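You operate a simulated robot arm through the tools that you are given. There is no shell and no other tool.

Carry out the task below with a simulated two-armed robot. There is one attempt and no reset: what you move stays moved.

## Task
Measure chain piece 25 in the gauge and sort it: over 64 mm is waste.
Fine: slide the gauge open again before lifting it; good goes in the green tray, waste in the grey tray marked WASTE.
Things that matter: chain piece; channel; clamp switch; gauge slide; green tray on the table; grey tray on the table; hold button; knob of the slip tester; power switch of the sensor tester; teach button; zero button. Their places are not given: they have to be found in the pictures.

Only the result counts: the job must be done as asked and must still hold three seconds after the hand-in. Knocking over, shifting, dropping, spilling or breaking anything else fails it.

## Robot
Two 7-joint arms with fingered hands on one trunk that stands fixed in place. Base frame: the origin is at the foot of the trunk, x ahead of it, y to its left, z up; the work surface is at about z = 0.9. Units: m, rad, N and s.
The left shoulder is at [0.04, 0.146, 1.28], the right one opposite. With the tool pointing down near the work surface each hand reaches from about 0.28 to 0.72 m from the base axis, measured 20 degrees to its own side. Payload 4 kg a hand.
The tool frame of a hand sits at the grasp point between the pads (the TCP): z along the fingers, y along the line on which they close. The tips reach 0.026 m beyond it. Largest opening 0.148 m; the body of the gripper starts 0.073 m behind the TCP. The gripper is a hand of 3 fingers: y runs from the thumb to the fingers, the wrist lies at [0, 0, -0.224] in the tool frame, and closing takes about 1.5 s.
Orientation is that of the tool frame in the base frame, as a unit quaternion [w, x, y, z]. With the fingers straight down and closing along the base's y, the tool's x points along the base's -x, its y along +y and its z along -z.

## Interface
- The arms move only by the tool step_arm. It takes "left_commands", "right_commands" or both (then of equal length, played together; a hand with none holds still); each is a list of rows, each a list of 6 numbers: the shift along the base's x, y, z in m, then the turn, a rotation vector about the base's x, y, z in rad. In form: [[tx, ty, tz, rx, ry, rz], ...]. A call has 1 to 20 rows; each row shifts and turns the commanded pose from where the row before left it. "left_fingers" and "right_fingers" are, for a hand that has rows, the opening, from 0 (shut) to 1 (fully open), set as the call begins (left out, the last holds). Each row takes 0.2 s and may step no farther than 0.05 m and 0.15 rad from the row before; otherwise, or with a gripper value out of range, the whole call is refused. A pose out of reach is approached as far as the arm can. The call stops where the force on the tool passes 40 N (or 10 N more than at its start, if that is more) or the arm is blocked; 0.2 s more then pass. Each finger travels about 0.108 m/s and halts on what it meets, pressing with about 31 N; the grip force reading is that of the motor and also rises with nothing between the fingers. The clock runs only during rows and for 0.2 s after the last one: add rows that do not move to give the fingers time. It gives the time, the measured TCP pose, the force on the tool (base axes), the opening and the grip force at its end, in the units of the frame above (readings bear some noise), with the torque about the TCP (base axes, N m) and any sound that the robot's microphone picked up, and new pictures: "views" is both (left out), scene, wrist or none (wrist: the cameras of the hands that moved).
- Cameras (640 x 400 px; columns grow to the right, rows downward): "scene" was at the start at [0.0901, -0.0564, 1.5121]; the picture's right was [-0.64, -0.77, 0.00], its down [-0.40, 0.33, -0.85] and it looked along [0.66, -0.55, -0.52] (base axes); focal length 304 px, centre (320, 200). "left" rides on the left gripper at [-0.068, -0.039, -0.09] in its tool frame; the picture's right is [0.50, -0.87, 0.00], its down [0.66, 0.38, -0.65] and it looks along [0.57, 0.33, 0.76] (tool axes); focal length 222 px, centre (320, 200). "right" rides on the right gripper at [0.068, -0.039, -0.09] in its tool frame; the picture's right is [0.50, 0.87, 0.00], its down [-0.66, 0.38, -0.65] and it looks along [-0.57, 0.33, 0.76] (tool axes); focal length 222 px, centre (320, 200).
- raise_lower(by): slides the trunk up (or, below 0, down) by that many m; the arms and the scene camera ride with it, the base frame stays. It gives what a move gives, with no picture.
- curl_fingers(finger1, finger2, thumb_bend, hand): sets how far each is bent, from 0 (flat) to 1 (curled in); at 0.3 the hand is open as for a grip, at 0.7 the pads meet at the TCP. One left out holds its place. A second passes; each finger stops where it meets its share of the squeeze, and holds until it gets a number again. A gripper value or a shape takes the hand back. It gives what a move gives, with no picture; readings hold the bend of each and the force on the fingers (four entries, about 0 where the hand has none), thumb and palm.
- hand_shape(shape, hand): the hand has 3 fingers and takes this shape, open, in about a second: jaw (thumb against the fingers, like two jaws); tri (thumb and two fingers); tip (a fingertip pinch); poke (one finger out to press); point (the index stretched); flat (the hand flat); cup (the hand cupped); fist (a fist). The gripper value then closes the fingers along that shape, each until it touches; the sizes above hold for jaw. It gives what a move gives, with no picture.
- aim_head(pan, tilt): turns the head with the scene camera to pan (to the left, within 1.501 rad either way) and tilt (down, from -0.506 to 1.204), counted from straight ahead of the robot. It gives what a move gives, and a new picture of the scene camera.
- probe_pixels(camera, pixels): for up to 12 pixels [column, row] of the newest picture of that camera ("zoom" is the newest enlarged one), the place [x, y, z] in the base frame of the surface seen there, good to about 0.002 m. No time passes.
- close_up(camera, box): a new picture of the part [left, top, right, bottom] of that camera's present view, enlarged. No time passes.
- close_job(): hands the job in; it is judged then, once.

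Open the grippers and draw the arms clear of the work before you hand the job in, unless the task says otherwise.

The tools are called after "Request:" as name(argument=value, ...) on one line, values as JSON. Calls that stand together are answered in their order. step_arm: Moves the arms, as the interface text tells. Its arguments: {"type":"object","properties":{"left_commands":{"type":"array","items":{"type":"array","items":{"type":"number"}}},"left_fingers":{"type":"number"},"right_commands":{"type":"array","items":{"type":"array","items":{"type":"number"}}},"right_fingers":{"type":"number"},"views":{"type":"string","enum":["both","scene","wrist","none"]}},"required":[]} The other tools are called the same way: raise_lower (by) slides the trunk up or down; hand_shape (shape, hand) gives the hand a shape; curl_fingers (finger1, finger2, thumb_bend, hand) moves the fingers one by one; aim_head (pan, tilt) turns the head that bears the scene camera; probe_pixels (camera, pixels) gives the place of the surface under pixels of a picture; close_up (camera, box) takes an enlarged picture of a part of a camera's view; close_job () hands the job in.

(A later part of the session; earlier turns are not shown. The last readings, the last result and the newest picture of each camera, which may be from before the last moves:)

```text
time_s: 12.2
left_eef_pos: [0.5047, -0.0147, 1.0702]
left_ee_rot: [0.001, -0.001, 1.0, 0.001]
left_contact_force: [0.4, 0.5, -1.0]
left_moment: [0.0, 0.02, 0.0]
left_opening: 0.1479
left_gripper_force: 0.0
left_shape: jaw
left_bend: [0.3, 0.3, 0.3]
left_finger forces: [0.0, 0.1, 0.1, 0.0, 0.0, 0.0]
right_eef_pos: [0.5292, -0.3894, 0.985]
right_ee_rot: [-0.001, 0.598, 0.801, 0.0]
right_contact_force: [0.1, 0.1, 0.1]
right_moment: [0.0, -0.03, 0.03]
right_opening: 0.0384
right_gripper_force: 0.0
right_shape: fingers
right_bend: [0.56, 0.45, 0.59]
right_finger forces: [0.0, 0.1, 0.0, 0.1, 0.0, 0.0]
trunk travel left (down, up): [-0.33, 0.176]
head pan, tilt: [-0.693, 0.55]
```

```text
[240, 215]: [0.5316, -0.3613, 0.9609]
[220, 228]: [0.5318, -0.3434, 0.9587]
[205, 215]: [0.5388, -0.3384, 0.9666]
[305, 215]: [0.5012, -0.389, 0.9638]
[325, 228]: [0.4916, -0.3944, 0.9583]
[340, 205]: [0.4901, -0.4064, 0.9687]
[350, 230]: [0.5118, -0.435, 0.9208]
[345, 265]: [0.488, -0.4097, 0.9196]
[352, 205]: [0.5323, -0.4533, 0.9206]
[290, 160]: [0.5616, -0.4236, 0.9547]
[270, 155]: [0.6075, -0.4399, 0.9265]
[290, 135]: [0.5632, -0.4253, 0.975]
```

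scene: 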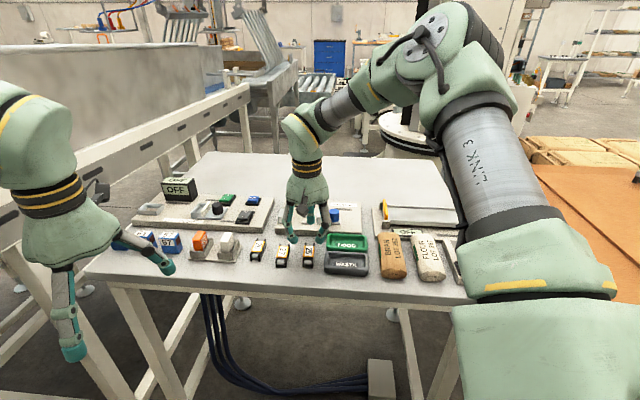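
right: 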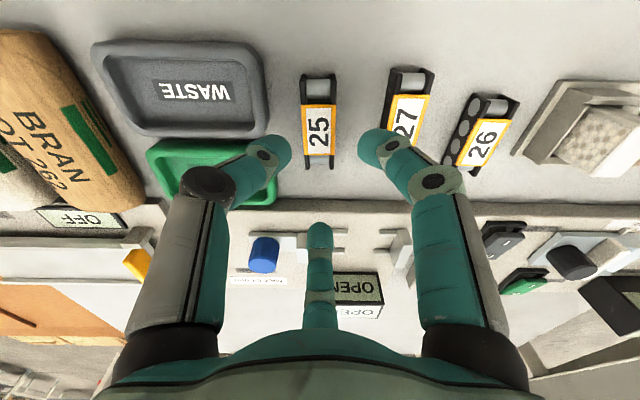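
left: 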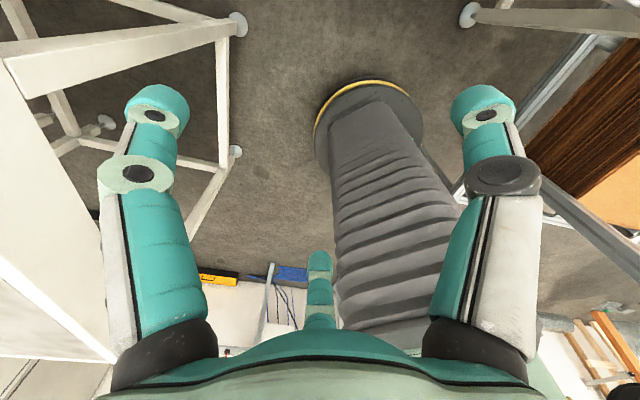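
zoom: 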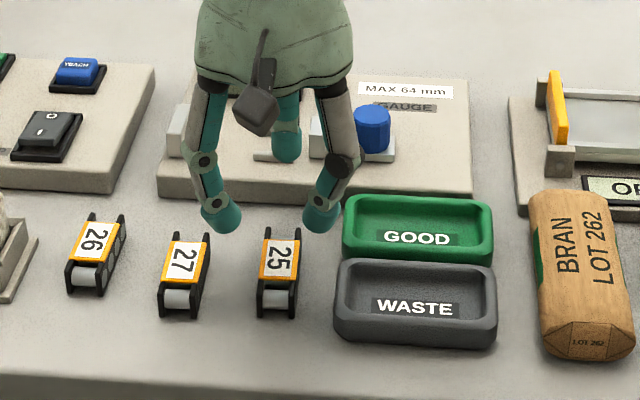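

The gap to the grey rim (about 26 mm) is too tight to grip low, so I first nudge piece 25 about 5 mm away from the trays using only the thumb. I raise finger1 flat, put finger2 at 0.5, shift slightly and descend so the tip is around z 0.909.

Request:
curl_fingers(hand="right", finger1=0.0, finger2=0.5, thumb_bend=0.59)

Request:
step_arm(right_commands=[[0.0061, -0.003, 0, 0, 0, 0], [0, 0, -0.012, 0, 0, 0], [0, 0, -0.012, 0, 0, 0], [0, 0, -0.012, 0, 0, 0], [0, 0, -0.009, 0, 0, 0], [0, 0, 0, 0, 0, 0]])

Request:
close_up(camera="right", box=[176, 40, 464, 220])

Request:
close_up(camera="scene", box=[260, 200, 380, 290])

```text
time_s: 13.2
left_eef_pos: [0.505, -0.0142, 1.0709]
left_ee_rot: [0.0, 0.0, 1.0, 0.0]
left_contact_force: [-0.5, 0.5, -0.2]
left_moment: [0.01, 0.0, 0.02]
left_opening: 0.1477
left_gripper_force: 0.0
left_shape: jaw
left_bend: [0.3, 0.3, 0.3]
left_finger forces: [0.0, 0.1, 0.0, 0.1, 0.0, 0.0]
right_eef_pos: [0.5288, -0.3902, 0.9846]
right_ee_rot: [0.0, 0.599, 0.801, 0.0]
right_contact_force: [-0.2, 0.0, -0.2]
right_moment: [0.01, -0.03, -0.05]
right_opening: 0.1162
right_gripper_force: 0.1
right_shape: fingers
right_bend: [0.0, 0.5, 0.59]
right_finger forces: [0.0, 0.1, 0.0, 0.0, 0.1, 0.1]
trunk travel left (down, up): [-0.33, 0.176]
head pan, tilt: [-0.693, 0.55]
```

```text
time_s: 14.6
left_eef_pos: [0.5047, -0.0137, 1.071]
left_ee_rot: [0.001, 0.0, 1.0, 0.001]
left_contact_force: [-0.1, 0.0, 0.3]
left_moment: [0.02, 0.0, 0.02]
left_opening: 0.148
left_gripper_force: 0.0
left_shape: jaw
left_bend: [0.3, 0.3, 0.3]
left_finger forces: [0.0, 0.0, 0.0, 0.0, 0.0, 0.0]
right_eef_pos: [0.5352, -0.3926, 0.9411]
right_ee_rot: [0.001, 0.598, 0.801, 0.001]
right_contact_force: [0.0, 0.6, -0.2]
right_moment: [-0.04, -0.02, 0.02]
right_opening: 0.1161
right_gripper_force: 0.0
right_shape: fingers
right_bend: [0.0, 0.5, 0.59]
right_finger forces: [0.0, 0.1, 0.1, 0.0, 0.0, 0.1]
trunk travel left (down, up): [-0.33, 0.176]
head pan, tilt: [-0.693, 0.55]
```

scene: 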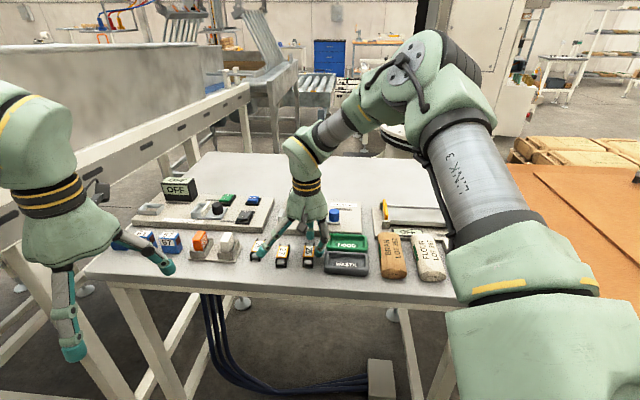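
right: 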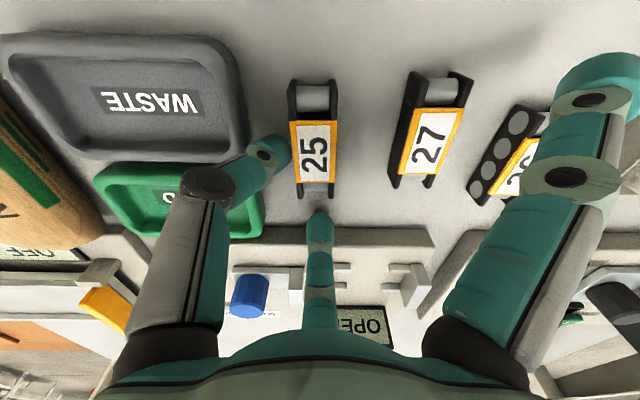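

```text
2.22 times, centred on (320, 130) of right
```

zoom: 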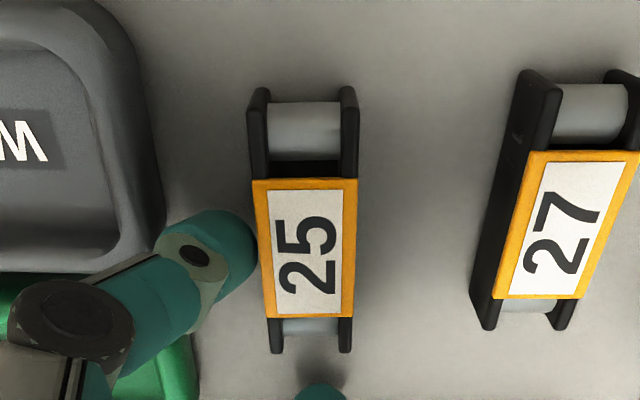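

```text
4.44 times, centred on (320, 245) of scene
```

zoom: 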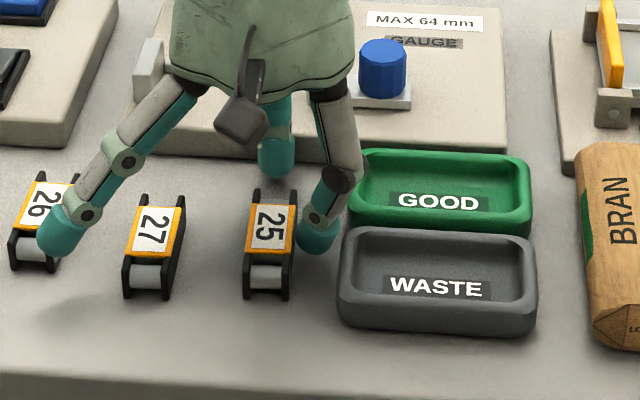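

No contact yet; thumb tip sits between piece 25 and the tray, and finger1 hovers over piece 26. I check heights by probing before nudging.

Request:
probe_pixels(camera="zoom", pixels=[[55, 250], [60, 230], [45, 235], [75, 215], [320, 250], [340, 235], [355, 200], [310, 225], [275, 170], [275, 155]])

Request:
probe_pixels(camera="right", pixels=[[287, 145], [290, 155], [292, 140], [580, 60], [275, 140], [300, 145], [330, 145], [240, 160], [248, 140], [320, 213]])

```text
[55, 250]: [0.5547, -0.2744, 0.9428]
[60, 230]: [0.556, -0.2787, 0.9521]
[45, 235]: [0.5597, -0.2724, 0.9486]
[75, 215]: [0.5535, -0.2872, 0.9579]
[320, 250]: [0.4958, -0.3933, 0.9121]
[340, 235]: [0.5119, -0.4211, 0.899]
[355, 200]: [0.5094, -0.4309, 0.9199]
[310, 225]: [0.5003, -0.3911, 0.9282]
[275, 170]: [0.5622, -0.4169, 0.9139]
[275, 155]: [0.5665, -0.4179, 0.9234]
```

```text
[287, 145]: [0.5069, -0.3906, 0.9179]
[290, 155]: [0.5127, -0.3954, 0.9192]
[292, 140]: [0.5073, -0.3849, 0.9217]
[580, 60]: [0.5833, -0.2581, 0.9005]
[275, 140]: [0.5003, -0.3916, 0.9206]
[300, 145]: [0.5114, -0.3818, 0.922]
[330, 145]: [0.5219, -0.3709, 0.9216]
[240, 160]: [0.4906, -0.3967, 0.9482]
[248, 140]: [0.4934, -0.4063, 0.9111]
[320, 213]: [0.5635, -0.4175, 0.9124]
```

Heights are fine (finger1 lowest at 0.942, piece 26 top 0.92). I nudge: 4 mm toward piece 27 side, 4 mm down, then 6 mm more.

Request:
step_arm(right_commands=[[0.0014, 0.0015, 0, 0, 0, 0], [0.0014, 0.0015, 0, 0, 0, 0], [0, 0, -0.004, 0, 0, 0], [0.0014, 0.0015, 0, 0, 0, 0], [0.0014, 0.0015, 0, 0, 0, 0], [0.0014, 0.0015, 0, 0, 0, 0], [0, 0, 0, 0, 0, 0]])

Request:
close_up(camera="right", box=[176, 40, 464, 220])

Request:
close_up(camera="scene", box=[260, 200, 380, 290])

```text
time_s: 16.2
left_eef_pos: [0.505, -0.0152, 1.0702]
left_ee_rot: [0.0, 0.0, 1.0, 0.0]
left_contact_force: [-0.3, 0.0, 0.3]
left_moment: [-0.03, -0.01, 0.0]
left_opening: 0.1478
left_gripper_force: 0.0
left_shape: jaw
left_bend: [0.3, 0.3, 0.3]
left_finger forces: [0.0, 0.0, 0.1, 0.0, 0.1, 0.1]
right_eef_pos: [0.543, -0.3853, 0.9378]
right_ee_rot: [0.0, 0.599, 0.801, -0.001]
right_contact_force: [-0.1, 0.0, -0.1]
right_moment: [-0.02, 0.05, 0.0]
right_opening: 0.1163
right_gripper_force: 0.3
right_shape: fingers
right_bend: [0.0, 0.5, 0.59]
right_finger forces: [0.0, 0.0, 0.0, 0.0, 0.5, 0.1]
trunk travel left (down, up): [-0.33, 0.176]
head pan, tilt: [-0.693, 0.55]
```

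scene: 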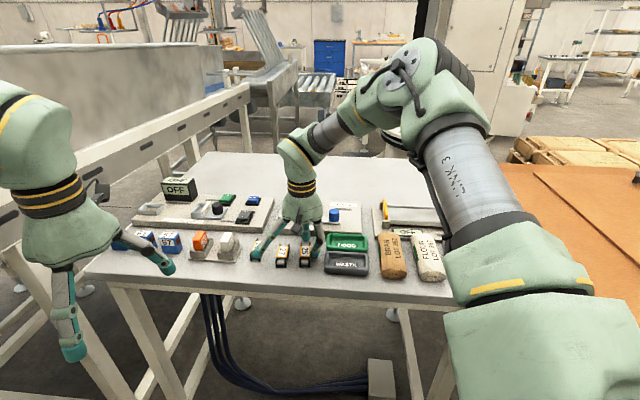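
right: 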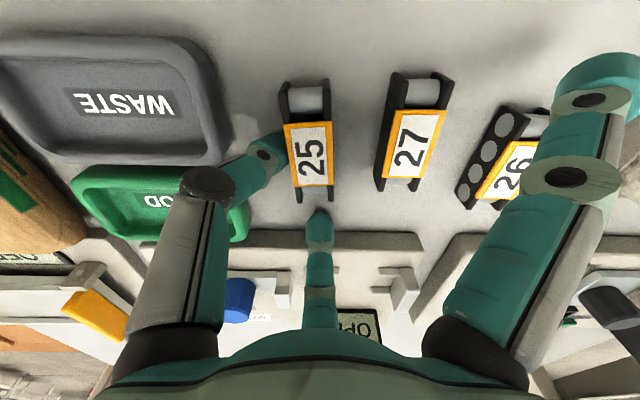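

```text
2.22 times, centred on (320, 130) of right
```

zoom: 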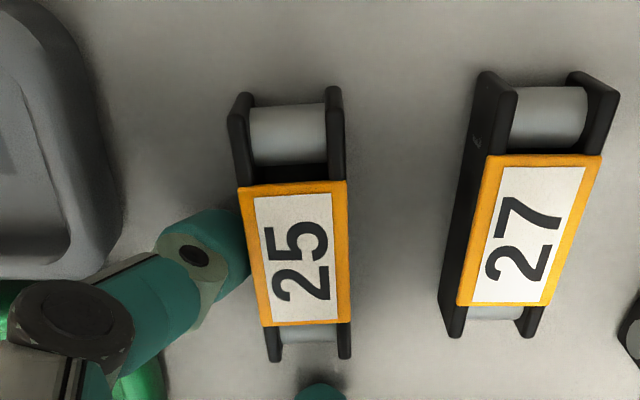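

```text
4.44 times, centred on (320, 245) of scene
```

zoom: 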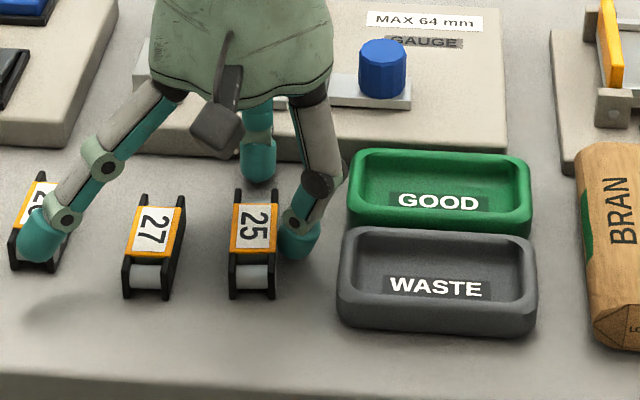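

The piece moved several mm and is free from tipping. I probe the new outlines of pieces 25 and 27 in the wrist view.

Request:
probe_pixels(camera="right", pixels=[[285, 95], [326, 92], [298, 193], [331, 191], [382, 153], [389, 120], [393, 82], [379, 185], [346, 150], [374, 155], [397, 110], [386, 140]])

Request:
probe_pixels(camera="zoom", pixels=[[238, 192], [272, 192], [233, 255], [272, 258], [250, 220], [232, 295], [268, 297], [180, 200], [170, 255], [145, 198], [165, 295], [128, 295]])

```text
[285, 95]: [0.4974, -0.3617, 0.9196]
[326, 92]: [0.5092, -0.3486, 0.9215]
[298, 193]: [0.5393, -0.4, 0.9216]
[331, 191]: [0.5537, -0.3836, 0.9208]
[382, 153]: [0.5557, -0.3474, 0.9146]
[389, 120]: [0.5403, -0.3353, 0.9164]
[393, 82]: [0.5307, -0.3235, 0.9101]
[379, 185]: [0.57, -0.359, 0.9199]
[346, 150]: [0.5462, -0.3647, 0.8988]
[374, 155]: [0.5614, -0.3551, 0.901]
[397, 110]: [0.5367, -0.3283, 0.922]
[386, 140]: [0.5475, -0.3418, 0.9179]
```

```text
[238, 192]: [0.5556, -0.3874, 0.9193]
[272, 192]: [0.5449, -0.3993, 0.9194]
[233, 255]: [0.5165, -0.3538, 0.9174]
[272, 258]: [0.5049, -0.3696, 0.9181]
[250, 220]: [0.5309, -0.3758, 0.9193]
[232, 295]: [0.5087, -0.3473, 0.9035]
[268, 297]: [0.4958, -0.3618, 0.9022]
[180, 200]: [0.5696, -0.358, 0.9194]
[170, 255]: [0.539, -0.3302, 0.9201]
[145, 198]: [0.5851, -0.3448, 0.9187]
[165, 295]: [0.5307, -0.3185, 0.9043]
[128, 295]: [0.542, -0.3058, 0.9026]
```

Piece 25 now lies at about (0.526,-0.374), heading −39°, with 27 mm gap to 27 and ~35 mm to the tray. I raise the hand, turn +4.5° to align, and set thumb and finger1 to 0.60 above the new centre.

Request:
step_arm(right_commands=[[-0.001, -0.001, 0.012, 0, 0, 0], [0, 0, 0.012, 0, 0, 0], [0, 0, 0.012, 0, 0, 0], [0, 0, 0.011, 0, 0, 0], [-0.0059, 0.0037, 0, 0, 0, 0.0785]], views="none")

Request:
curl_fingers(hand="right", finger1=0.6, finger2=0.5, thumb_bend=0.6)

Request:
close_up(camera="right", box=[176, 40, 464, 220])

Request:
close_up(camera="scene", box=[260, 190, 380, 290])

```text
time_s: 17.4
left_eef_pos: [0.5059, -0.0141, 1.0708]
left_ee_rot: [-0.001, 0.0, 1.0, 0.0]
left_contact_force: [-0.3, 0.2, 0.4]
left_moment: [0.01, 0.01, -0.02]
left_opening: 0.1477
left_gripper_force: 0.2
left_shape: jaw
left_bend: [0.3, 0.3, 0.3]
left_finger forces: [0.0, 0.0, 0.1, 0.0, 0.0, 0.0]
right_eef_pos: [0.5357, -0.3807, 0.9842]
right_ee_rot: [0.0, 0.566, 0.824, 0.0]
right_contact_force: [-0.5, 0.8, 0.4]
right_moment: [-0.02, 0.0, 0.02]
right_opening: 0.1161
right_gripper_force: 0.1
right_shape: fingers
right_bend: [0.0, 0.5, 0.59]
right_finger forces: [0.0, 0.1, 0.0, 0.1, 0.0, 0.0]
trunk travel left (down, up): [-0.33, 0.176]
head pan, tilt: [-0.693, 0.55]
```

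```text
time_s: 18.4
left_eef_pos: [0.5048, -0.0148, 1.0716]
left_ee_rot: [0.0, 0.0, 1.0, 0.0]
left_contact_force: [0.2, -0.5, -0.3]
left_moment: [-0.01, 0.0, -0.02]
left_opening: 0.1477
left_gripper_force: 0.0
left_shape: jaw
left_bend: [0.3, 0.3, 0.3]
left_finger forces: [0.0, 0.0, 0.0, 0.0, 0.1, 0.0]
right_eef_pos: [0.5361, -0.3811, 0.9841]
right_ee_rot: [0.0, 0.566, 0.824, 0.0]
right_contact_force: [-0.5, 0.1, 0.3]
right_moment: [-0.01, -0.01, 0.02]
right_opening: 0.0299
right_gripper_force: 0.0
right_shape: fingers
right_bend: [0.6, 0.5, 0.6]
right_finger forces: [0.0, 0.0, 0.0, 0.1, 0.1, 0.0]
trunk travel left (down, up): [-0.33, 0.176]
head pan, tilt: [-0.693, 0.55]
```

```text
2.22 times, centred on (320, 130) of right
```

zoom: 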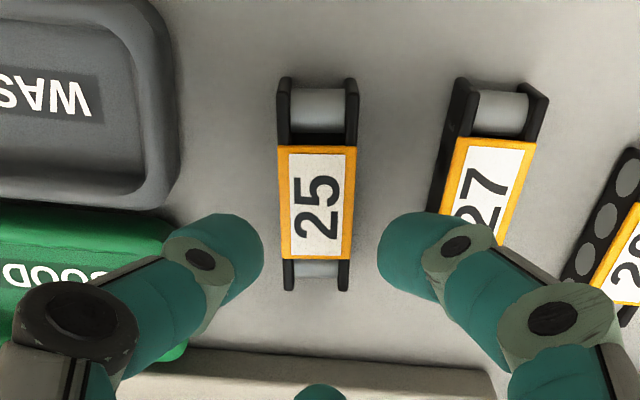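

```text
4.00 times, centred on (320, 240) of scene
```

zoom: 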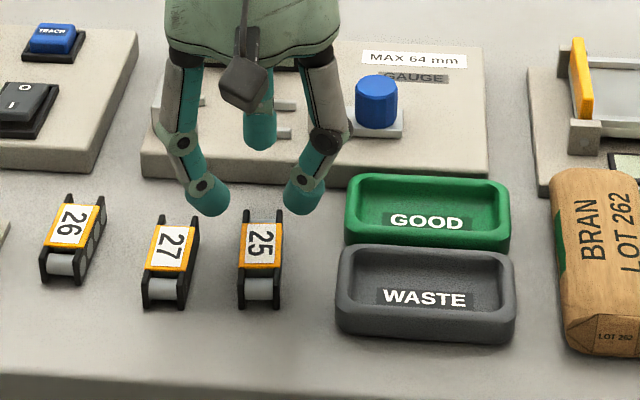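

The piece is centred at column ~319 between both tips. I shift 1 mm toward the tray side and descend to TCP z 0.955 first to check clearance against piece 27.

Request:
step_arm(right_commands=[[-0.0008, -0.0009, -0.009, 0, 0, 0], [0, 0, -0.01, 0, 0, 0], [0, 0, -0.01, 0, 0, 0], [0, 0, 0, 0, 0, 0]], views="none")

Request:
close_up(camera="right", box=[240, 80, 400, 190])

Request:
close_up(camera="scene", box=[280, 210, 350, 275])

Request:
probe_pixels(camera="zoom", pixels=[[200, 200], [215, 230], [240, 235], [270, 225], [360, 230], [380, 235], [410, 220], [330, 260], [165, 270], [140, 260], [180, 190], [430, 170]])

```text
time_s: 19.4
left_eef_pos: [0.5059, -0.0153, 1.0713]
left_ee_rot: [0.0, -0.001, 1.0, 0.0]
left_contact_force: [-0.2, -0.3, 0.5]
left_moment: [-0.01, 0.02, 0.01]
left_opening: 0.1478
left_gripper_force: 0.0
left_shape: jaw
left_bend: [0.3, 0.3, 0.3]
left_finger forces: [0.1, 0.0, 0.1, 0.0, 0.0, 0.0]
right_eef_pos: [0.5352, -0.3829, 0.9537]
right_ee_rot: [0.0, 0.566, 0.824, 0.0]
right_contact_force: [-0.8, -0.2, 0.0]
right_moment: [-0.01, 0.01, 0.03]
right_opening: 0.0301
right_gripper_force: 0.2
right_shape: fingers
right_bend: [0.6, 0.5, 0.6]
right_finger forces: [0.0, 0.1, 0.0, 0.0, 0.1, 0.0]
trunk travel left (down, up): [-0.33, 0.176]
head pan, tilt: [-0.693, 0.55]
```

```text
3.64 times, centred on (320, 135) of right
```

zoom: 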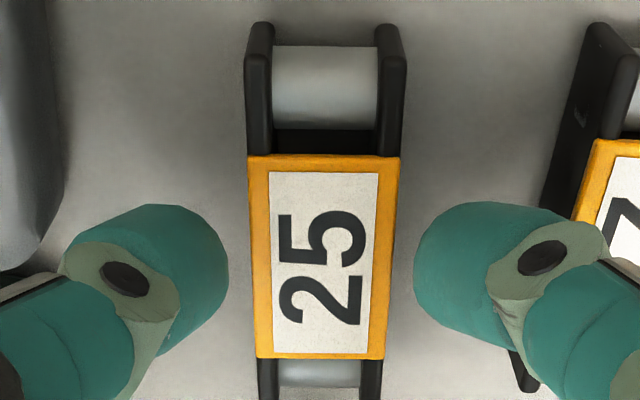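

```text
6.15 times, centred on (315, 242) of scene
```

zoom: 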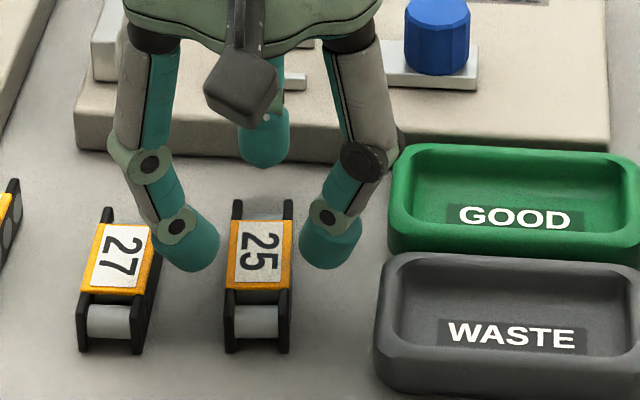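

```text
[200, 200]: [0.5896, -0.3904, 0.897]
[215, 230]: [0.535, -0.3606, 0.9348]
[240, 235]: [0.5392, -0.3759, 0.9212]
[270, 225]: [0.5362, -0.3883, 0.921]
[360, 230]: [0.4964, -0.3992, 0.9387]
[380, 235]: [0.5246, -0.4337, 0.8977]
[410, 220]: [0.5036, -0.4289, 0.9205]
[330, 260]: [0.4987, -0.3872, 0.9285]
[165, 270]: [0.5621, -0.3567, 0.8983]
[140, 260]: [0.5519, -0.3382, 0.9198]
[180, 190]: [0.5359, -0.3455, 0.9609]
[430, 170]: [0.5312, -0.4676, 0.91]
```

Both tips straddle piece 25 with a few mm each side. I descend 8 mm more and look again.

Request:
step_arm(right_commands=[[0, 0, -0.004, 0, 0, 0], [0, 0, -0.004, 0, 0, 0], [0, 0, 0, 0, 0, 0]], views="none")

Request:
close_up(camera="right", box=[240, 80, 400, 190])

Request:
close_up(camera="scene", box=[280, 210, 350, 275])

```text
time_s: 20.2
left_eef_pos: [0.5051, -0.0124, 1.0708]
left_ee_rot: [0.0, 0.0, 1.0, 0.0]
left_contact_force: [-0.6, -0.1, 0.8]
left_moment: [-0.01, 0.0, 0.01]
left_opening: 0.1482
left_gripper_force: 0.1
left_shape: jaw
left_bend: [0.3, 0.3, 0.3]
left_finger forces: [0.1, 0.0, 0.0, 0.1, 0.0, 0.0]
right_eef_pos: [0.5353, -0.3825, 0.9457]
right_ee_rot: [0.001, 0.566, 0.824, 0.0]
right_contact_force: [-0.3, -0.2, 0.2]
right_moment: [0.01, -0.03, 0.03]
right_opening: 0.0302
right_gripper_force: 0.1
right_shape: fingers
right_bend: [0.6, 0.5, 0.6]
right_finger forces: [0.0, 0.0, 0.0, 0.0, 0.0, 0.0]
trunk travel left (down, up): [-0.33, 0.176]
head pan, tilt: [-0.693, 0.55]
```

```text
3.64 times, centred on (320, 135) of right
```

zoom: 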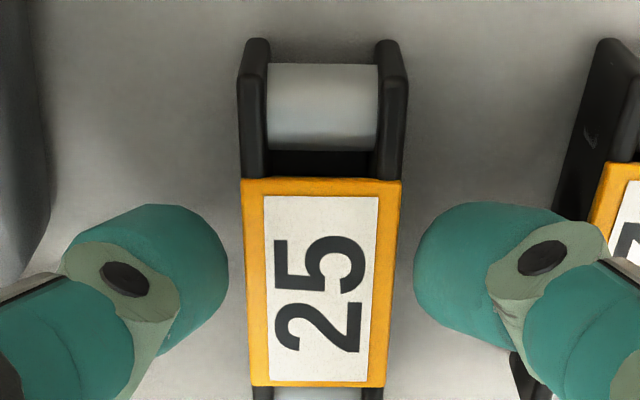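

```text
6.15 times, centred on (315, 242) of scene
```

zoom: 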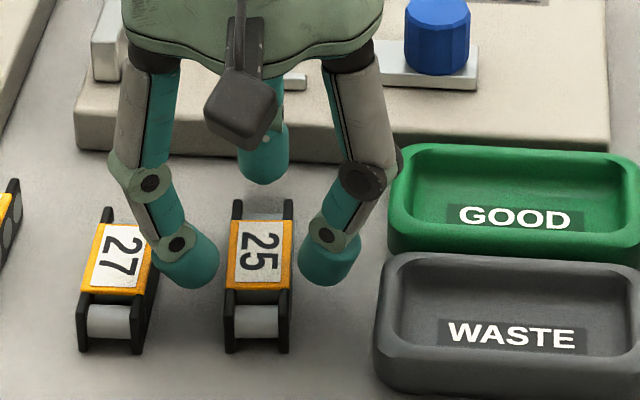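

Inner clearances look like 3 mm (thumb) and 2 mm (finger1). I descend 5 mm more, then shift 4.5 mm toward the trays, letting finger1 nudge the piece back to open room beside 27.

Request:
step_arm(right_commands=[[0, 0, -0.004, 0, 0, 0], [-0.0009, -0.0012, -0.002, 0, 0, 0], [-0.001, -0.0012, 0, 0, 0, 0], [-0.001, -0.0012, 0, 0, 0, 0], [0, 0, 0, 0, 0, 0]], views="none")

Request:
close_up(camera="right", box=[240, 80, 400, 190])

Request:
close_up(camera="scene", box=[280, 210, 350, 275])

```text
time_s: 21.4
left_eef_pos: [0.505, -0.0154, 1.0714]
left_ee_rot: [0.0, 0.0, 1.0, -0.001]
left_contact_force: [-0.7, -0.1, -0.4]
left_moment: [0.02, 0.0, 0.01]
left_opening: 0.1478
left_gripper_force: 0.1
left_shape: jaw
left_bend: [0.3, 0.3, 0.3]
left_finger forces: [0.0, 0.0, 0.0, 0.1, 0.0, 0.0]
right_eef_pos: [0.5313, -0.3856, 0.9399]
right_ee_rot: [0.0, 0.566, 0.824, 0.0]
right_contact_force: [0.7, 0.7, -1.0]
right_moment: [0.02, 0.0, 0.0]
right_opening: 0.0304
right_gripper_force: 0.1
right_shape: fingers
right_bend: [0.6, 0.5, 0.6]
right_finger forces: [0.5, 0.0, 0.1, 0.0, 0.0, 0.0]
trunk travel left (down, up): [-0.33, 0.176]
head pan, tilt: [-0.693, 0.55]
```

```text
3.64 times, centred on (320, 135) of right
```

zoom: 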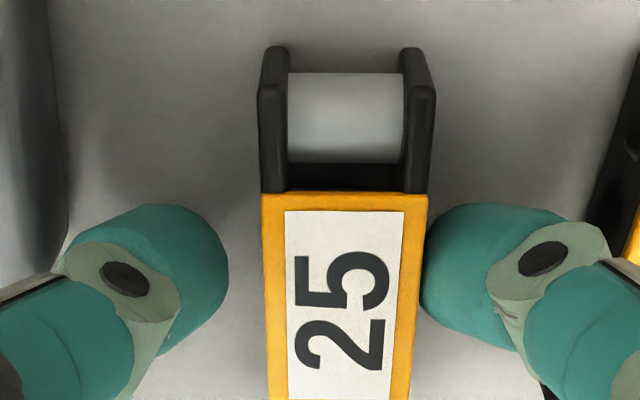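

```text
6.15 times, centred on (315, 242) of scene
```

zoom: 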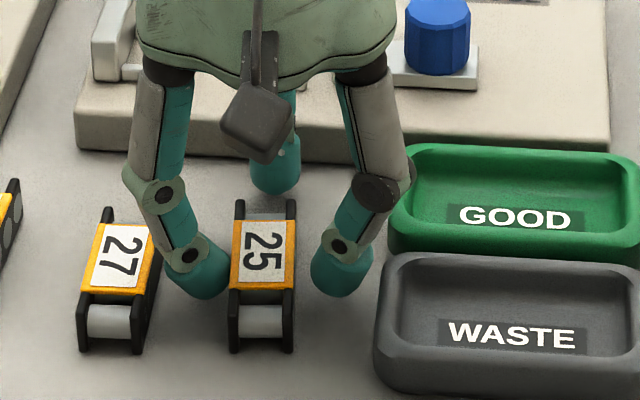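

Finger1 now touches the piece and thumb has ~5 mm free. I bring the thumb to 0.62, back off 1 mm and descend 9 mm for a deep grip.

Request:
curl_fingers(hand="right", thumb_bend=0.62)

Request:
step_arm(right_commands=[[0.0006, 0.0008, 0, 0, 0, 0], [0, 0, -0.003, 0, 0, 0], [0, 0, -0.003, 0, 0, 0], [0, 0, -0.003, 0, 0, 0], [0, 0, 0, 0, 0, 0]], views="none")

Request:
close_up(camera="right", box=[240, 80, 400, 190])

Request:
close_up(camera="scene", box=[280, 210, 350, 275])

```text
time_s: 22.4
left_eef_pos: [0.5051, -0.0157, 1.0703]
left_ee_rot: [0.0, 0.0, 1.0, -0.001]
left_contact_force: [-0.3, 0.4, 0.0]
left_moment: [0.01, 0.0, 0.03]
left_opening: 0.1478
left_gripper_force: 0.0
left_shape: jaw
left_bend: [0.3, 0.3, 0.3]
left_finger forces: [0.0, 0.0, 0.1, 0.1, 0.0, 0.1]
right_eef_pos: [0.5325, -0.387, 0.9411]
right_ee_rot: [0.0, 0.567, 0.824, 0.0]
right_contact_force: [0.3, 1.3, -0.8]
right_moment: [-0.03, 0.0, 0.0]
right_opening: 0.0272
right_gripper_force: 0.2
right_shape: fingers
right_bend: [0.6, 0.5, 0.62]
right_finger forces: [0.4, 0.0, 0.1, 0.0, 0.0, 0.0]
trunk travel left (down, up): [-0.33, 0.176]
head pan, tilt: [-0.693, 0.55]
```

```text
time_s: 23.6
left_eef_pos: [0.5046, -0.0146, 1.0711]
left_ee_rot: [0.001, 0.0, 1.0, -0.001]
left_contact_force: [-0.5, 0.5, 0.3]
left_moment: [0.0, 0.0, -0.02]
left_opening: 0.148
left_gripper_force: 0.1
left_shape: jaw
left_bend: [0.3, 0.3, 0.3]
left_finger forces: [0.0, 0.1, 0.0, 0.0, 0.0, 0.1]
right_eef_pos: [0.5327, -0.3849, 0.9347]
right_ee_rot: [0.003, 0.567, 0.824, 0.0]
right_contact_force: [-0.6, -0.7, 13.9]
right_moment: [-0.43, -0.5, -0.04]
right_opening: 0.0271
right_gripper_force: 6.4
right_shape: fingers
right_bend: [0.6, 0.49, 0.62]
right_finger forces: [0.0, 14.1, 0.0, 0.0, 0.1, 0.0]
trunk travel left (down, up): [-0.33, 0.176]
head pan, tilt: [-0.693, 0.55]
```

```text
3.64 times, centred on (320, 135) of right
```

zoom: 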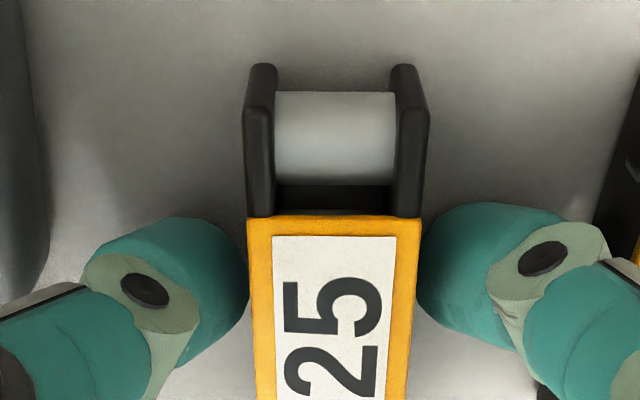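

```text
6.15 times, centred on (315, 242) of scene
```

zoom: 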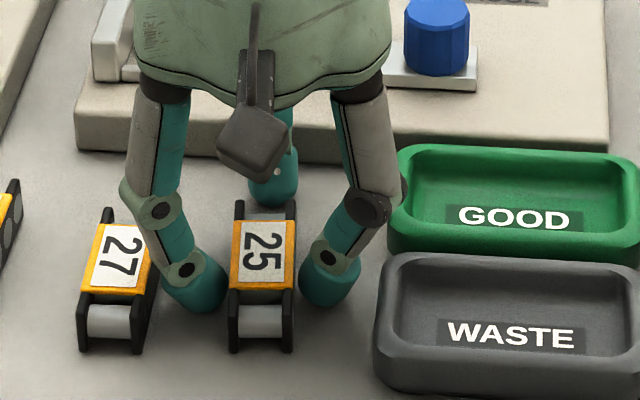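

Finger2's tip is pressing the table (14 N), so I raise 2 mm to relieve it, then close thumb and finger1 on the piece's sides.

Request:
step_arm(right_commands=[[0, 0, 0.003, 0, 0, 0], [0, 0, 0, 0, 0, 0]], views="none")

Request:
curl_fingers(hand="right", finger1=0.72, thumb_bend=0.72)

Request:
close_up(camera="right", box=[240, 80, 400, 190])

Request:
close_up(camera="scene", box=[280, 210, 350, 275])

```text
time_s: 24.2
left_eef_pos: [0.5037, -0.0134, 1.0704]
left_ee_rot: [0.0, 0.0, 1.0, 0.0]
left_contact_force: [-0.3, 0.2, 0.0]
left_moment: [0.01, 0.01, -0.02]
left_opening: 0.1479
left_gripper_force: 0.0
left_shape: jaw
left_bend: [0.3, 0.3, 0.3]
left_finger forces: [0.0, 0.1, 0.1, 0.0, 0.1, 0.1]
right_eef_pos: [0.5321, -0.3853, 0.9327]
right_ee_rot: [0.0, 0.566, 0.824, -0.001]
right_contact_force: [-0.3, -0.9, 5.1]
right_moment: [-0.12, -0.18, 0.02]
right_opening: 0.0271
right_gripper_force: 1.8
right_shape: fingers
right_bend: [0.6, 0.49, 0.62]
right_finger forces: [0.1, 4.2, 0.0, 0.0, 0.0, 0.0]
trunk travel left (down, up): [-0.33, 0.176]
head pan, tilt: [-0.693, 0.55]
```

```text
time_s: 25.2
left_eef_pos: [0.5052, -0.0148, 1.0704]
left_ee_rot: [0.0, 0.0, 1.0, 0.0]
left_contact_force: [-0.1, 0.1, 1.9]
left_moment: [0.0, -0.02, -0.02]
left_opening: 0.148
left_gripper_force: 0.0
left_shape: jaw
left_bend: [0.3, 0.3, 0.3]
left_finger forces: [0.0, 0.0, 0.0, 0.1, 0.0, 0.0]
right_eef_pos: [0.5321, -0.3864, 0.9342]
right_ee_rot: [0.0, 0.566, 0.824, 0.0]
right_contact_force: [0.8, 1.1, 1.8]
right_moment: [-0.09, -0.1, -0.03]
right_opening: 0.02
right_gripper_force: 11.0
right_shape: fingers
right_bend: [0.62, 0.5, 0.67]
right_finger forces: [9.6, 2.3, 0.0, 0.0, 9.6, 0.0]
trunk travel left (down, up): [-0.33, 0.176]
head pan, tilt: [-0.693, 0.55]
```

```text
3.64 times, centred on (320, 135) of right
```

zoom: 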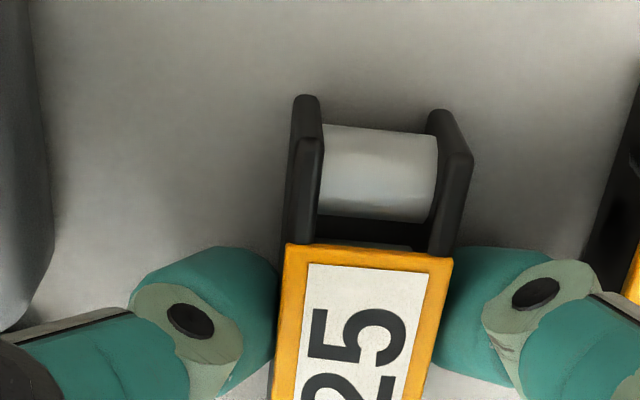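

```text
6.15 times, centred on (315, 242) of scene
```

zoom: 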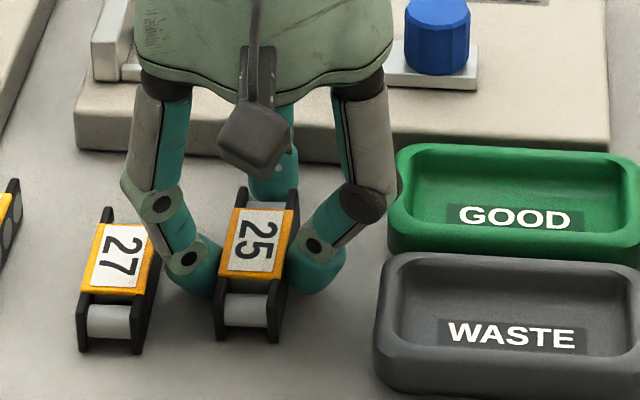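

Thumb and finger1 grip with about 9.6 N each; the piece yawed a few degrees. I lift 30 mm slowly and check whether it stays held and level.

Request:
step_arm(right_commands=[[0, 0, 0.004, 0, 0, 0], [0, 0, 0.006, 0, 0, 0], [0, 0, 0.01, 0, 0, 0], [0, 0, 0.01, 0, 0, 0], [0, 0, 0.01, 0, 0, 0], [0, 0, 0, 0, 0, 0]], views="none")

Request:
close_up(camera="right", box=[200, 60, 440, 210])

Request:
close_up(camera="scene", box=[270, 195, 350, 275])

```text
time_s: 26.6
left_eef_pos: [0.5048, -0.0147, 1.0709]
left_ee_rot: [0.0, 0.0, 1.0, 0.0]
left_contact_force: [-0.9, 0.5, 0.0]
left_moment: [-0.03, -0.01, 0.02]
left_opening: 0.1481
left_gripper_force: 0.1
left_shape: jaw
left_bend: [0.3, 0.3, 0.3]
left_finger forces: [0.0, 0.0, 0.0, 0.0, 0.0, 0.1]
right_eef_pos: [0.5329, -0.3857, 0.973]
right_ee_rot: [0.0, 0.567, 0.824, 0.0]
right_contact_force: [0.8, 0.7, -1.6]
right_moment: [-0.02, 0.01, -0.01]
right_opening: 0.0199
right_gripper_force: 9.5
right_shape: fingers
right_bend: [0.62, 0.5, 0.67]
right_finger forces: [9.6, 0.1, 0.0, 0.0, 9.4, 0.0]
trunk travel left (down, up): [-0.33, 0.176]
head pan, tilt: [-0.693, 0.55]
```

```text
2.67 times, centred on (320, 135) of right
```

zoom: 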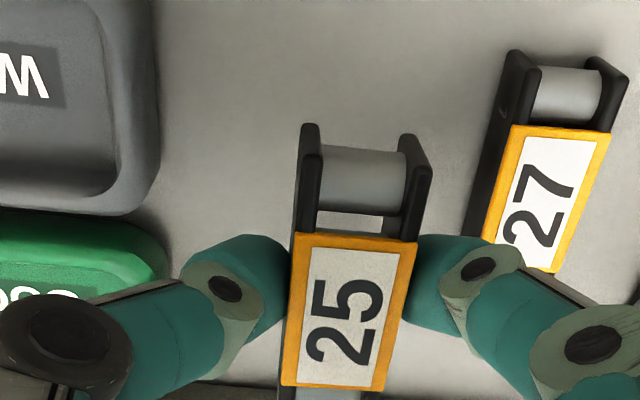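

```text
5.00 times, centred on (310, 235) of scene
```

zoom: 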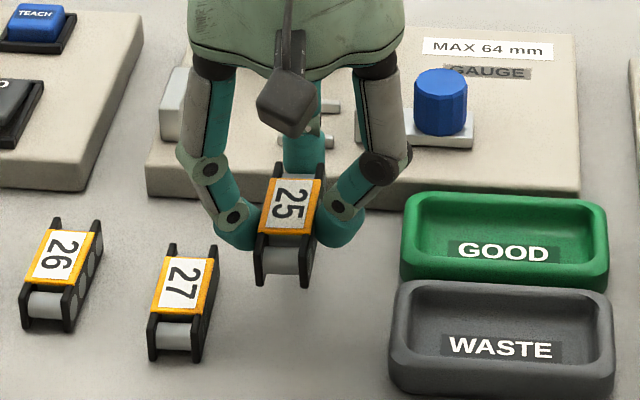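

Piece 25 is held with 9.5 N and lifted. I lift further and then move finger2 flat (idle), then measure the piece's pose in the hand.

Request:
step_arm(right_commands=[[0, 0, 0.012, 0, 0, 0], [0, 0, 0.015, 0, 0, 0], [0, 0, 0.015, 0, 0, 0], [0, 0, 0.015, 0, 0, 0], [0, 0, 0, 0, 0, 0]], views="none")

Request:
curl_fingers(hand="right", finger2=0.0)

Request:
close_up(camera="right", box=[200, 60, 440, 210])

Request:
probe_pixels(camera="zoom", pixels=[[310, 140], [410, 150], [298, 240], [410, 250], [290, 380], [375, 385], [345, 310], [302, 185], [422, 190], [245, 250], [280, 300], [430, 290]])

Request:
close_up(camera="scene", box=[270, 165, 350, 245])

```text
time_s: 27.8
left_eef_pos: [0.5057, -0.0153, 1.0725]
left_ee_rot: [0.001, 0.0, 1.0, 0.0]
left_contact_force: [-0.1, -0.1, 0.4]
left_moment: [0.02, 0.0, 0.0]
left_opening: 0.148
left_gripper_force: 0.1
left_shape: jaw
left_bend: [0.3, 0.3, 0.3]
left_finger forces: [0.1, 0.1, 0.0, 0.0, 0.1, 0.0]
right_eef_pos: [0.5334, -0.3846, 1.0308]
right_ee_rot: [0.0, 0.566, 0.824, 0.0]
right_contact_force: [0.3, -0.4, -1.3]
right_moment: [-0.01, -0.03, 0.01]
right_opening: 0.02
right_gripper_force: 9.9
right_shape: fingers
right_bend: [0.62, 0.5, 0.67]
right_finger forces: [9.5, 0.1, 0.0, 0.0, 9.5, 0.1]
trunk travel left (down, up): [-0.33, 0.176]
head pan, tilt: [-0.693, 0.55]
```

```text
time_s: 28.8
left_eef_pos: [0.506, -0.0133, 1.0717]
left_ee_rot: [0.0, 0.001, 1.0, 0.0]
left_contact_force: [-0.7, 0.0, 0.4]
left_moment: [0.01, 0.0, 0.02]
left_opening: 0.1479
left_gripper_force: 0.0
left_shape: jaw
left_bend: [0.3, 0.3, 0.3]
left_finger forces: [0.0, 0.1, 0.0, 0.0, 0.1, 0.1]
right_eef_pos: [0.534, -0.3852, 1.0309]
right_ee_rot: [0.0, 0.566, 0.824, 0.001]
right_contact_force: [0.2, -0.1, -0.2]
right_moment: [-0.01, -0.01, 0.01]
right_opening: 0.0199
right_gripper_force: 9.4
right_shape: fingers
right_bend: [0.62, 0.0, 0.67]
right_finger forces: [9.5, 0.1, 0.1, 0.0, 9.5, 0.1]
trunk travel left (down, up): [-0.33, 0.176]
head pan, tilt: [-0.693, 0.55]
```

```text
2.67 times, centred on (320, 135) of right
```

zoom: 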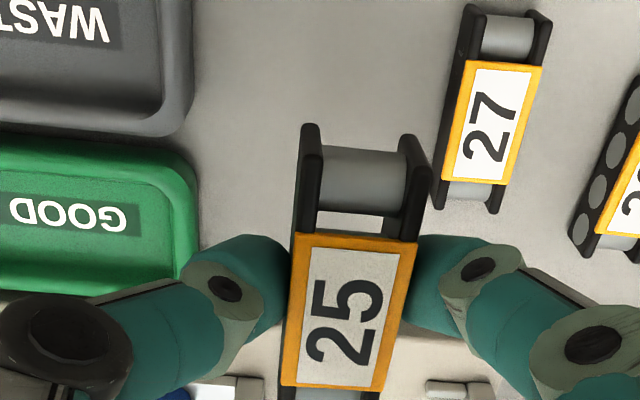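

```text
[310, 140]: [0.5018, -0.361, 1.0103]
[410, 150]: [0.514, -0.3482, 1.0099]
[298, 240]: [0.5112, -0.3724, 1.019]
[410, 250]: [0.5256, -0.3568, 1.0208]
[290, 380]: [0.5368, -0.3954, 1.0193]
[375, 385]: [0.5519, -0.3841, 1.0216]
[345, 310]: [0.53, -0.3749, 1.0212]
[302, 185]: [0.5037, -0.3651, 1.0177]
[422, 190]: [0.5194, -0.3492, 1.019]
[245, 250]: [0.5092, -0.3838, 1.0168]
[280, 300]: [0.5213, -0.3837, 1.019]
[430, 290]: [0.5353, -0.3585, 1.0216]
```

```text
5.00 times, centred on (310, 205) of scene
```

zoom: 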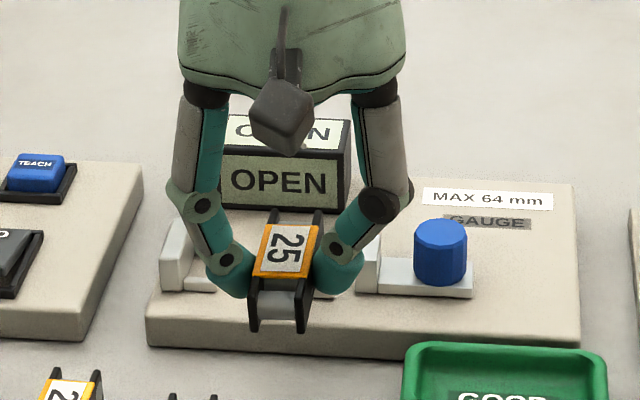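

The piece is level in the hand, heading −44°, its centre (-0.0026,+0.008) from the TCP. I now carry it above the gauge channel with a +89.7° turn, aiming TCP at (0.646,-0.433).

Request:
step_arm(right_commands=[[0.008, -0.0034, 0.0, 0, 0, 0.112], [0.008, -0.0034, 0, 0, 0, 0.112], [0.008, -0.0034, 0, 0, 0, 0.112], [0.008, -0.0034, 0, 0, 0, 0.112], [0.008, -0.0034, 0, 0, 0, 0.112], [0.008, -0.0034, 0, 0, 0, 0.112], [0.008, -0.0034, 0, 0, 0, 0.112], [0.008, -0.0034, 0, 0, 0, 0.112], [0.008, -0.0034, 0, 0, 0, 0.112], [0.008, -0.0034, 0, 0, 0, 0.112], [0.008, -0.0034, 0, 0, 0, 0.112], [0.008, -0.0034, 0, 0, 0, 0.112], [0.008, -0.0034, 0, 0, 0, 0.112], [0.008, -0.0034, 0, 0, 0, 0.11], [0, 0, 0, 0, 0, 0]])

```text
time_s: 32.0
left_eef_pos: [0.5057, -0.0155, 1.0718]
left_ee_rot: [0.0, 0.0, 1.0, 0.0]
left_contact_force: [-0.1, 0.1, -0.9]
left_moment: [-0.03, -0.01, 0.0]
left_opening: 0.148
left_gripper_force: 0.0
left_shape: jaw
left_bend: [0.3, 0.3, 0.3]
left_finger forces: [0.0, 0.1, 0.0, 0.0, 0.0, 0.0]
right_eef_pos: [0.6182, -0.4311, 1.0314]
right_ee_rot: [0.001, -0.18, 0.984, 0.001]
right_contact_force: [0.4, -0.8, -1.4]
right_moment: [0.02, -0.01, 0.04]
right_opening: 0.0198
right_gripper_force: 9.3
right_shape: fingers
right_bend: [0.62, 0.0, 0.67]
right_finger forces: [9.5, 0.1, 0.0, 0.1, 9.4, 0.0]
right hand out of reach, approached as far as the arm can: row 12, 13, 14
trunk travel left (down, up): [-0.33, 0.176]
head pan, tilt: [-0.693, 0.55]
```

scene: 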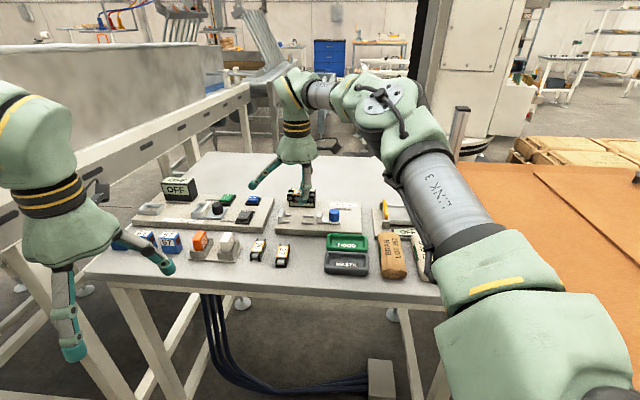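
right: 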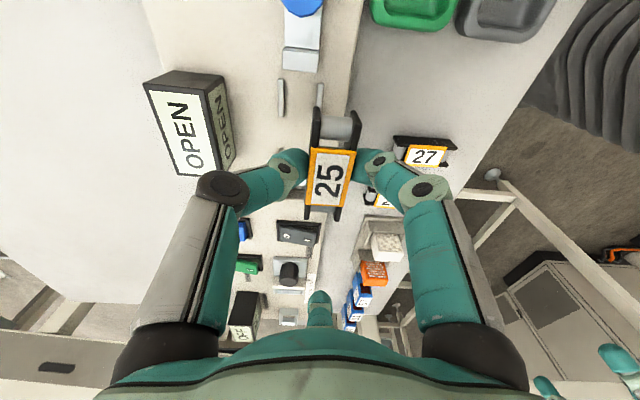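

The arm stopped about 28 mm short (reach limit), so I'll need a small ~5° outward tilt of the tool. First I measure the piece's present pose and roll in the hand.

Request:
close_up(camera="right", box=[250, 80, 410, 230])

Request:
probe_pixels(camera="right", pixels=[[313, 150], [353, 152], [308, 204], [340, 206], [312, 175], [348, 178], [330, 165], [330, 195], [309, 190], [345, 192], [318, 117], [353, 122]])

Request:
close_up(camera="scene", box=[270, 165, 370, 245])

```text
2.67 times, centred on (330, 155) of right
```

zoom: 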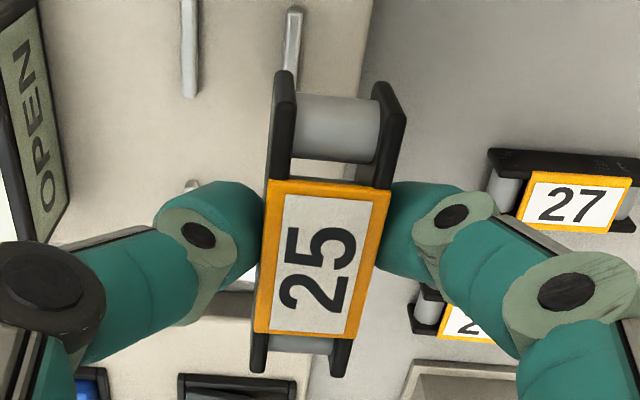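

```text
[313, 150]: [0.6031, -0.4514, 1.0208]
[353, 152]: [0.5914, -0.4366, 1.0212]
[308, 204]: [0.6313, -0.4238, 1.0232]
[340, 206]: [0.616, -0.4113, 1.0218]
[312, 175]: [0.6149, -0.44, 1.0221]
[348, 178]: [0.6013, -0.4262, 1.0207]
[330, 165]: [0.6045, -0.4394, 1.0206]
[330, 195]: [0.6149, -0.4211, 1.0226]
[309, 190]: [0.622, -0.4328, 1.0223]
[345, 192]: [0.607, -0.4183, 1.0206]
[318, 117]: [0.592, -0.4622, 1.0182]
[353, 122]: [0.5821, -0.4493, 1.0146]
```

```text
5.00 times, centred on (320, 205) of scene
```

zoom: 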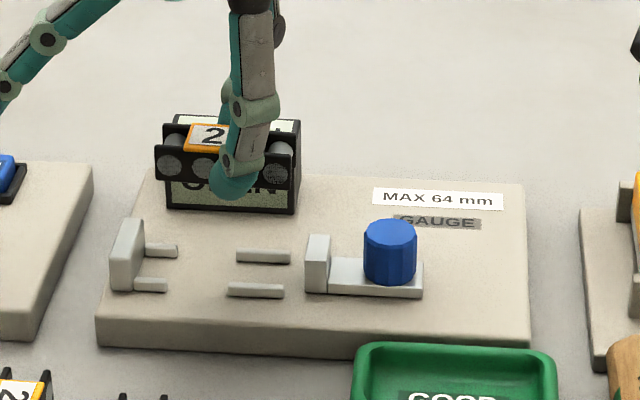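

The piece is level, heading ≈45°. I probe where finger1's tip lies relative to the piece and re-measure the rails, anvil and slide jaw in this view.

Request:
probe_pixels(camera="zoom", pixels=[[215, 180], [232, 185], [252, 178], [232, 196], [158, 175], [298, 182], [148, 246], [175, 246], [240, 250], [290, 252], [137, 280], [165, 281]])

Request:
probe_pixels(camera="zoom", pixels=[[232, 284], [281, 286], [200, 270], [128, 222], [141, 225], [115, 290], [136, 288], [307, 240], [330, 240], [308, 290], [328, 292], [388, 225]])

Request:
probe_pixels(camera="right", pixels=[[290, 152], [303, 158], [305, 175], [275, 165], [370, 155], [357, 162], [353, 175], [382, 165], [280, 95], [319, 95], [300, 40], [300, 60]])

```text
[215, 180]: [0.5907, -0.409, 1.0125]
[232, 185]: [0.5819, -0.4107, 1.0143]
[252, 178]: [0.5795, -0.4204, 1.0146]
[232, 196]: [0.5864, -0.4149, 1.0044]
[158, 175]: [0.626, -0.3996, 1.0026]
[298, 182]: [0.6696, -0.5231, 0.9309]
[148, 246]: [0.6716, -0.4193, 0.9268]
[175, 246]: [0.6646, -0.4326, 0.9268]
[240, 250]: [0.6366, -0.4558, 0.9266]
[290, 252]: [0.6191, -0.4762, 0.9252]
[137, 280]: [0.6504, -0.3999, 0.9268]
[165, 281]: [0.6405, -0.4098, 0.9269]
```

```text
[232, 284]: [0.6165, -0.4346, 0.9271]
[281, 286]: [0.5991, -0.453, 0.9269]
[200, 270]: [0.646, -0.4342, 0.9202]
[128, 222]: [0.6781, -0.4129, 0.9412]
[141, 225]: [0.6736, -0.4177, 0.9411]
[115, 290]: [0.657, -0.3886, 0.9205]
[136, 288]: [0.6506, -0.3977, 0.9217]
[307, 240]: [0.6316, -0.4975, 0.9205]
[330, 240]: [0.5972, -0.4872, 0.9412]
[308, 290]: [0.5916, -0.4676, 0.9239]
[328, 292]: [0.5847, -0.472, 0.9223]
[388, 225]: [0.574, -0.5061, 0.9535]
```

```text
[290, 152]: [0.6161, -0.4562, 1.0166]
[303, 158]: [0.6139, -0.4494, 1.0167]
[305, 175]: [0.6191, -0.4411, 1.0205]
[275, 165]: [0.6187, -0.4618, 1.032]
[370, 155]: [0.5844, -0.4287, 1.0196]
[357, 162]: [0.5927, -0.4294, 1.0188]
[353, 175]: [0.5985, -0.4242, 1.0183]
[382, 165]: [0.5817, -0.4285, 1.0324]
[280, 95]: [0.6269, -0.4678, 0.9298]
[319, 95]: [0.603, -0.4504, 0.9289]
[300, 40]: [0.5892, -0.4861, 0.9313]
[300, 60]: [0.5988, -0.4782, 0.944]
```

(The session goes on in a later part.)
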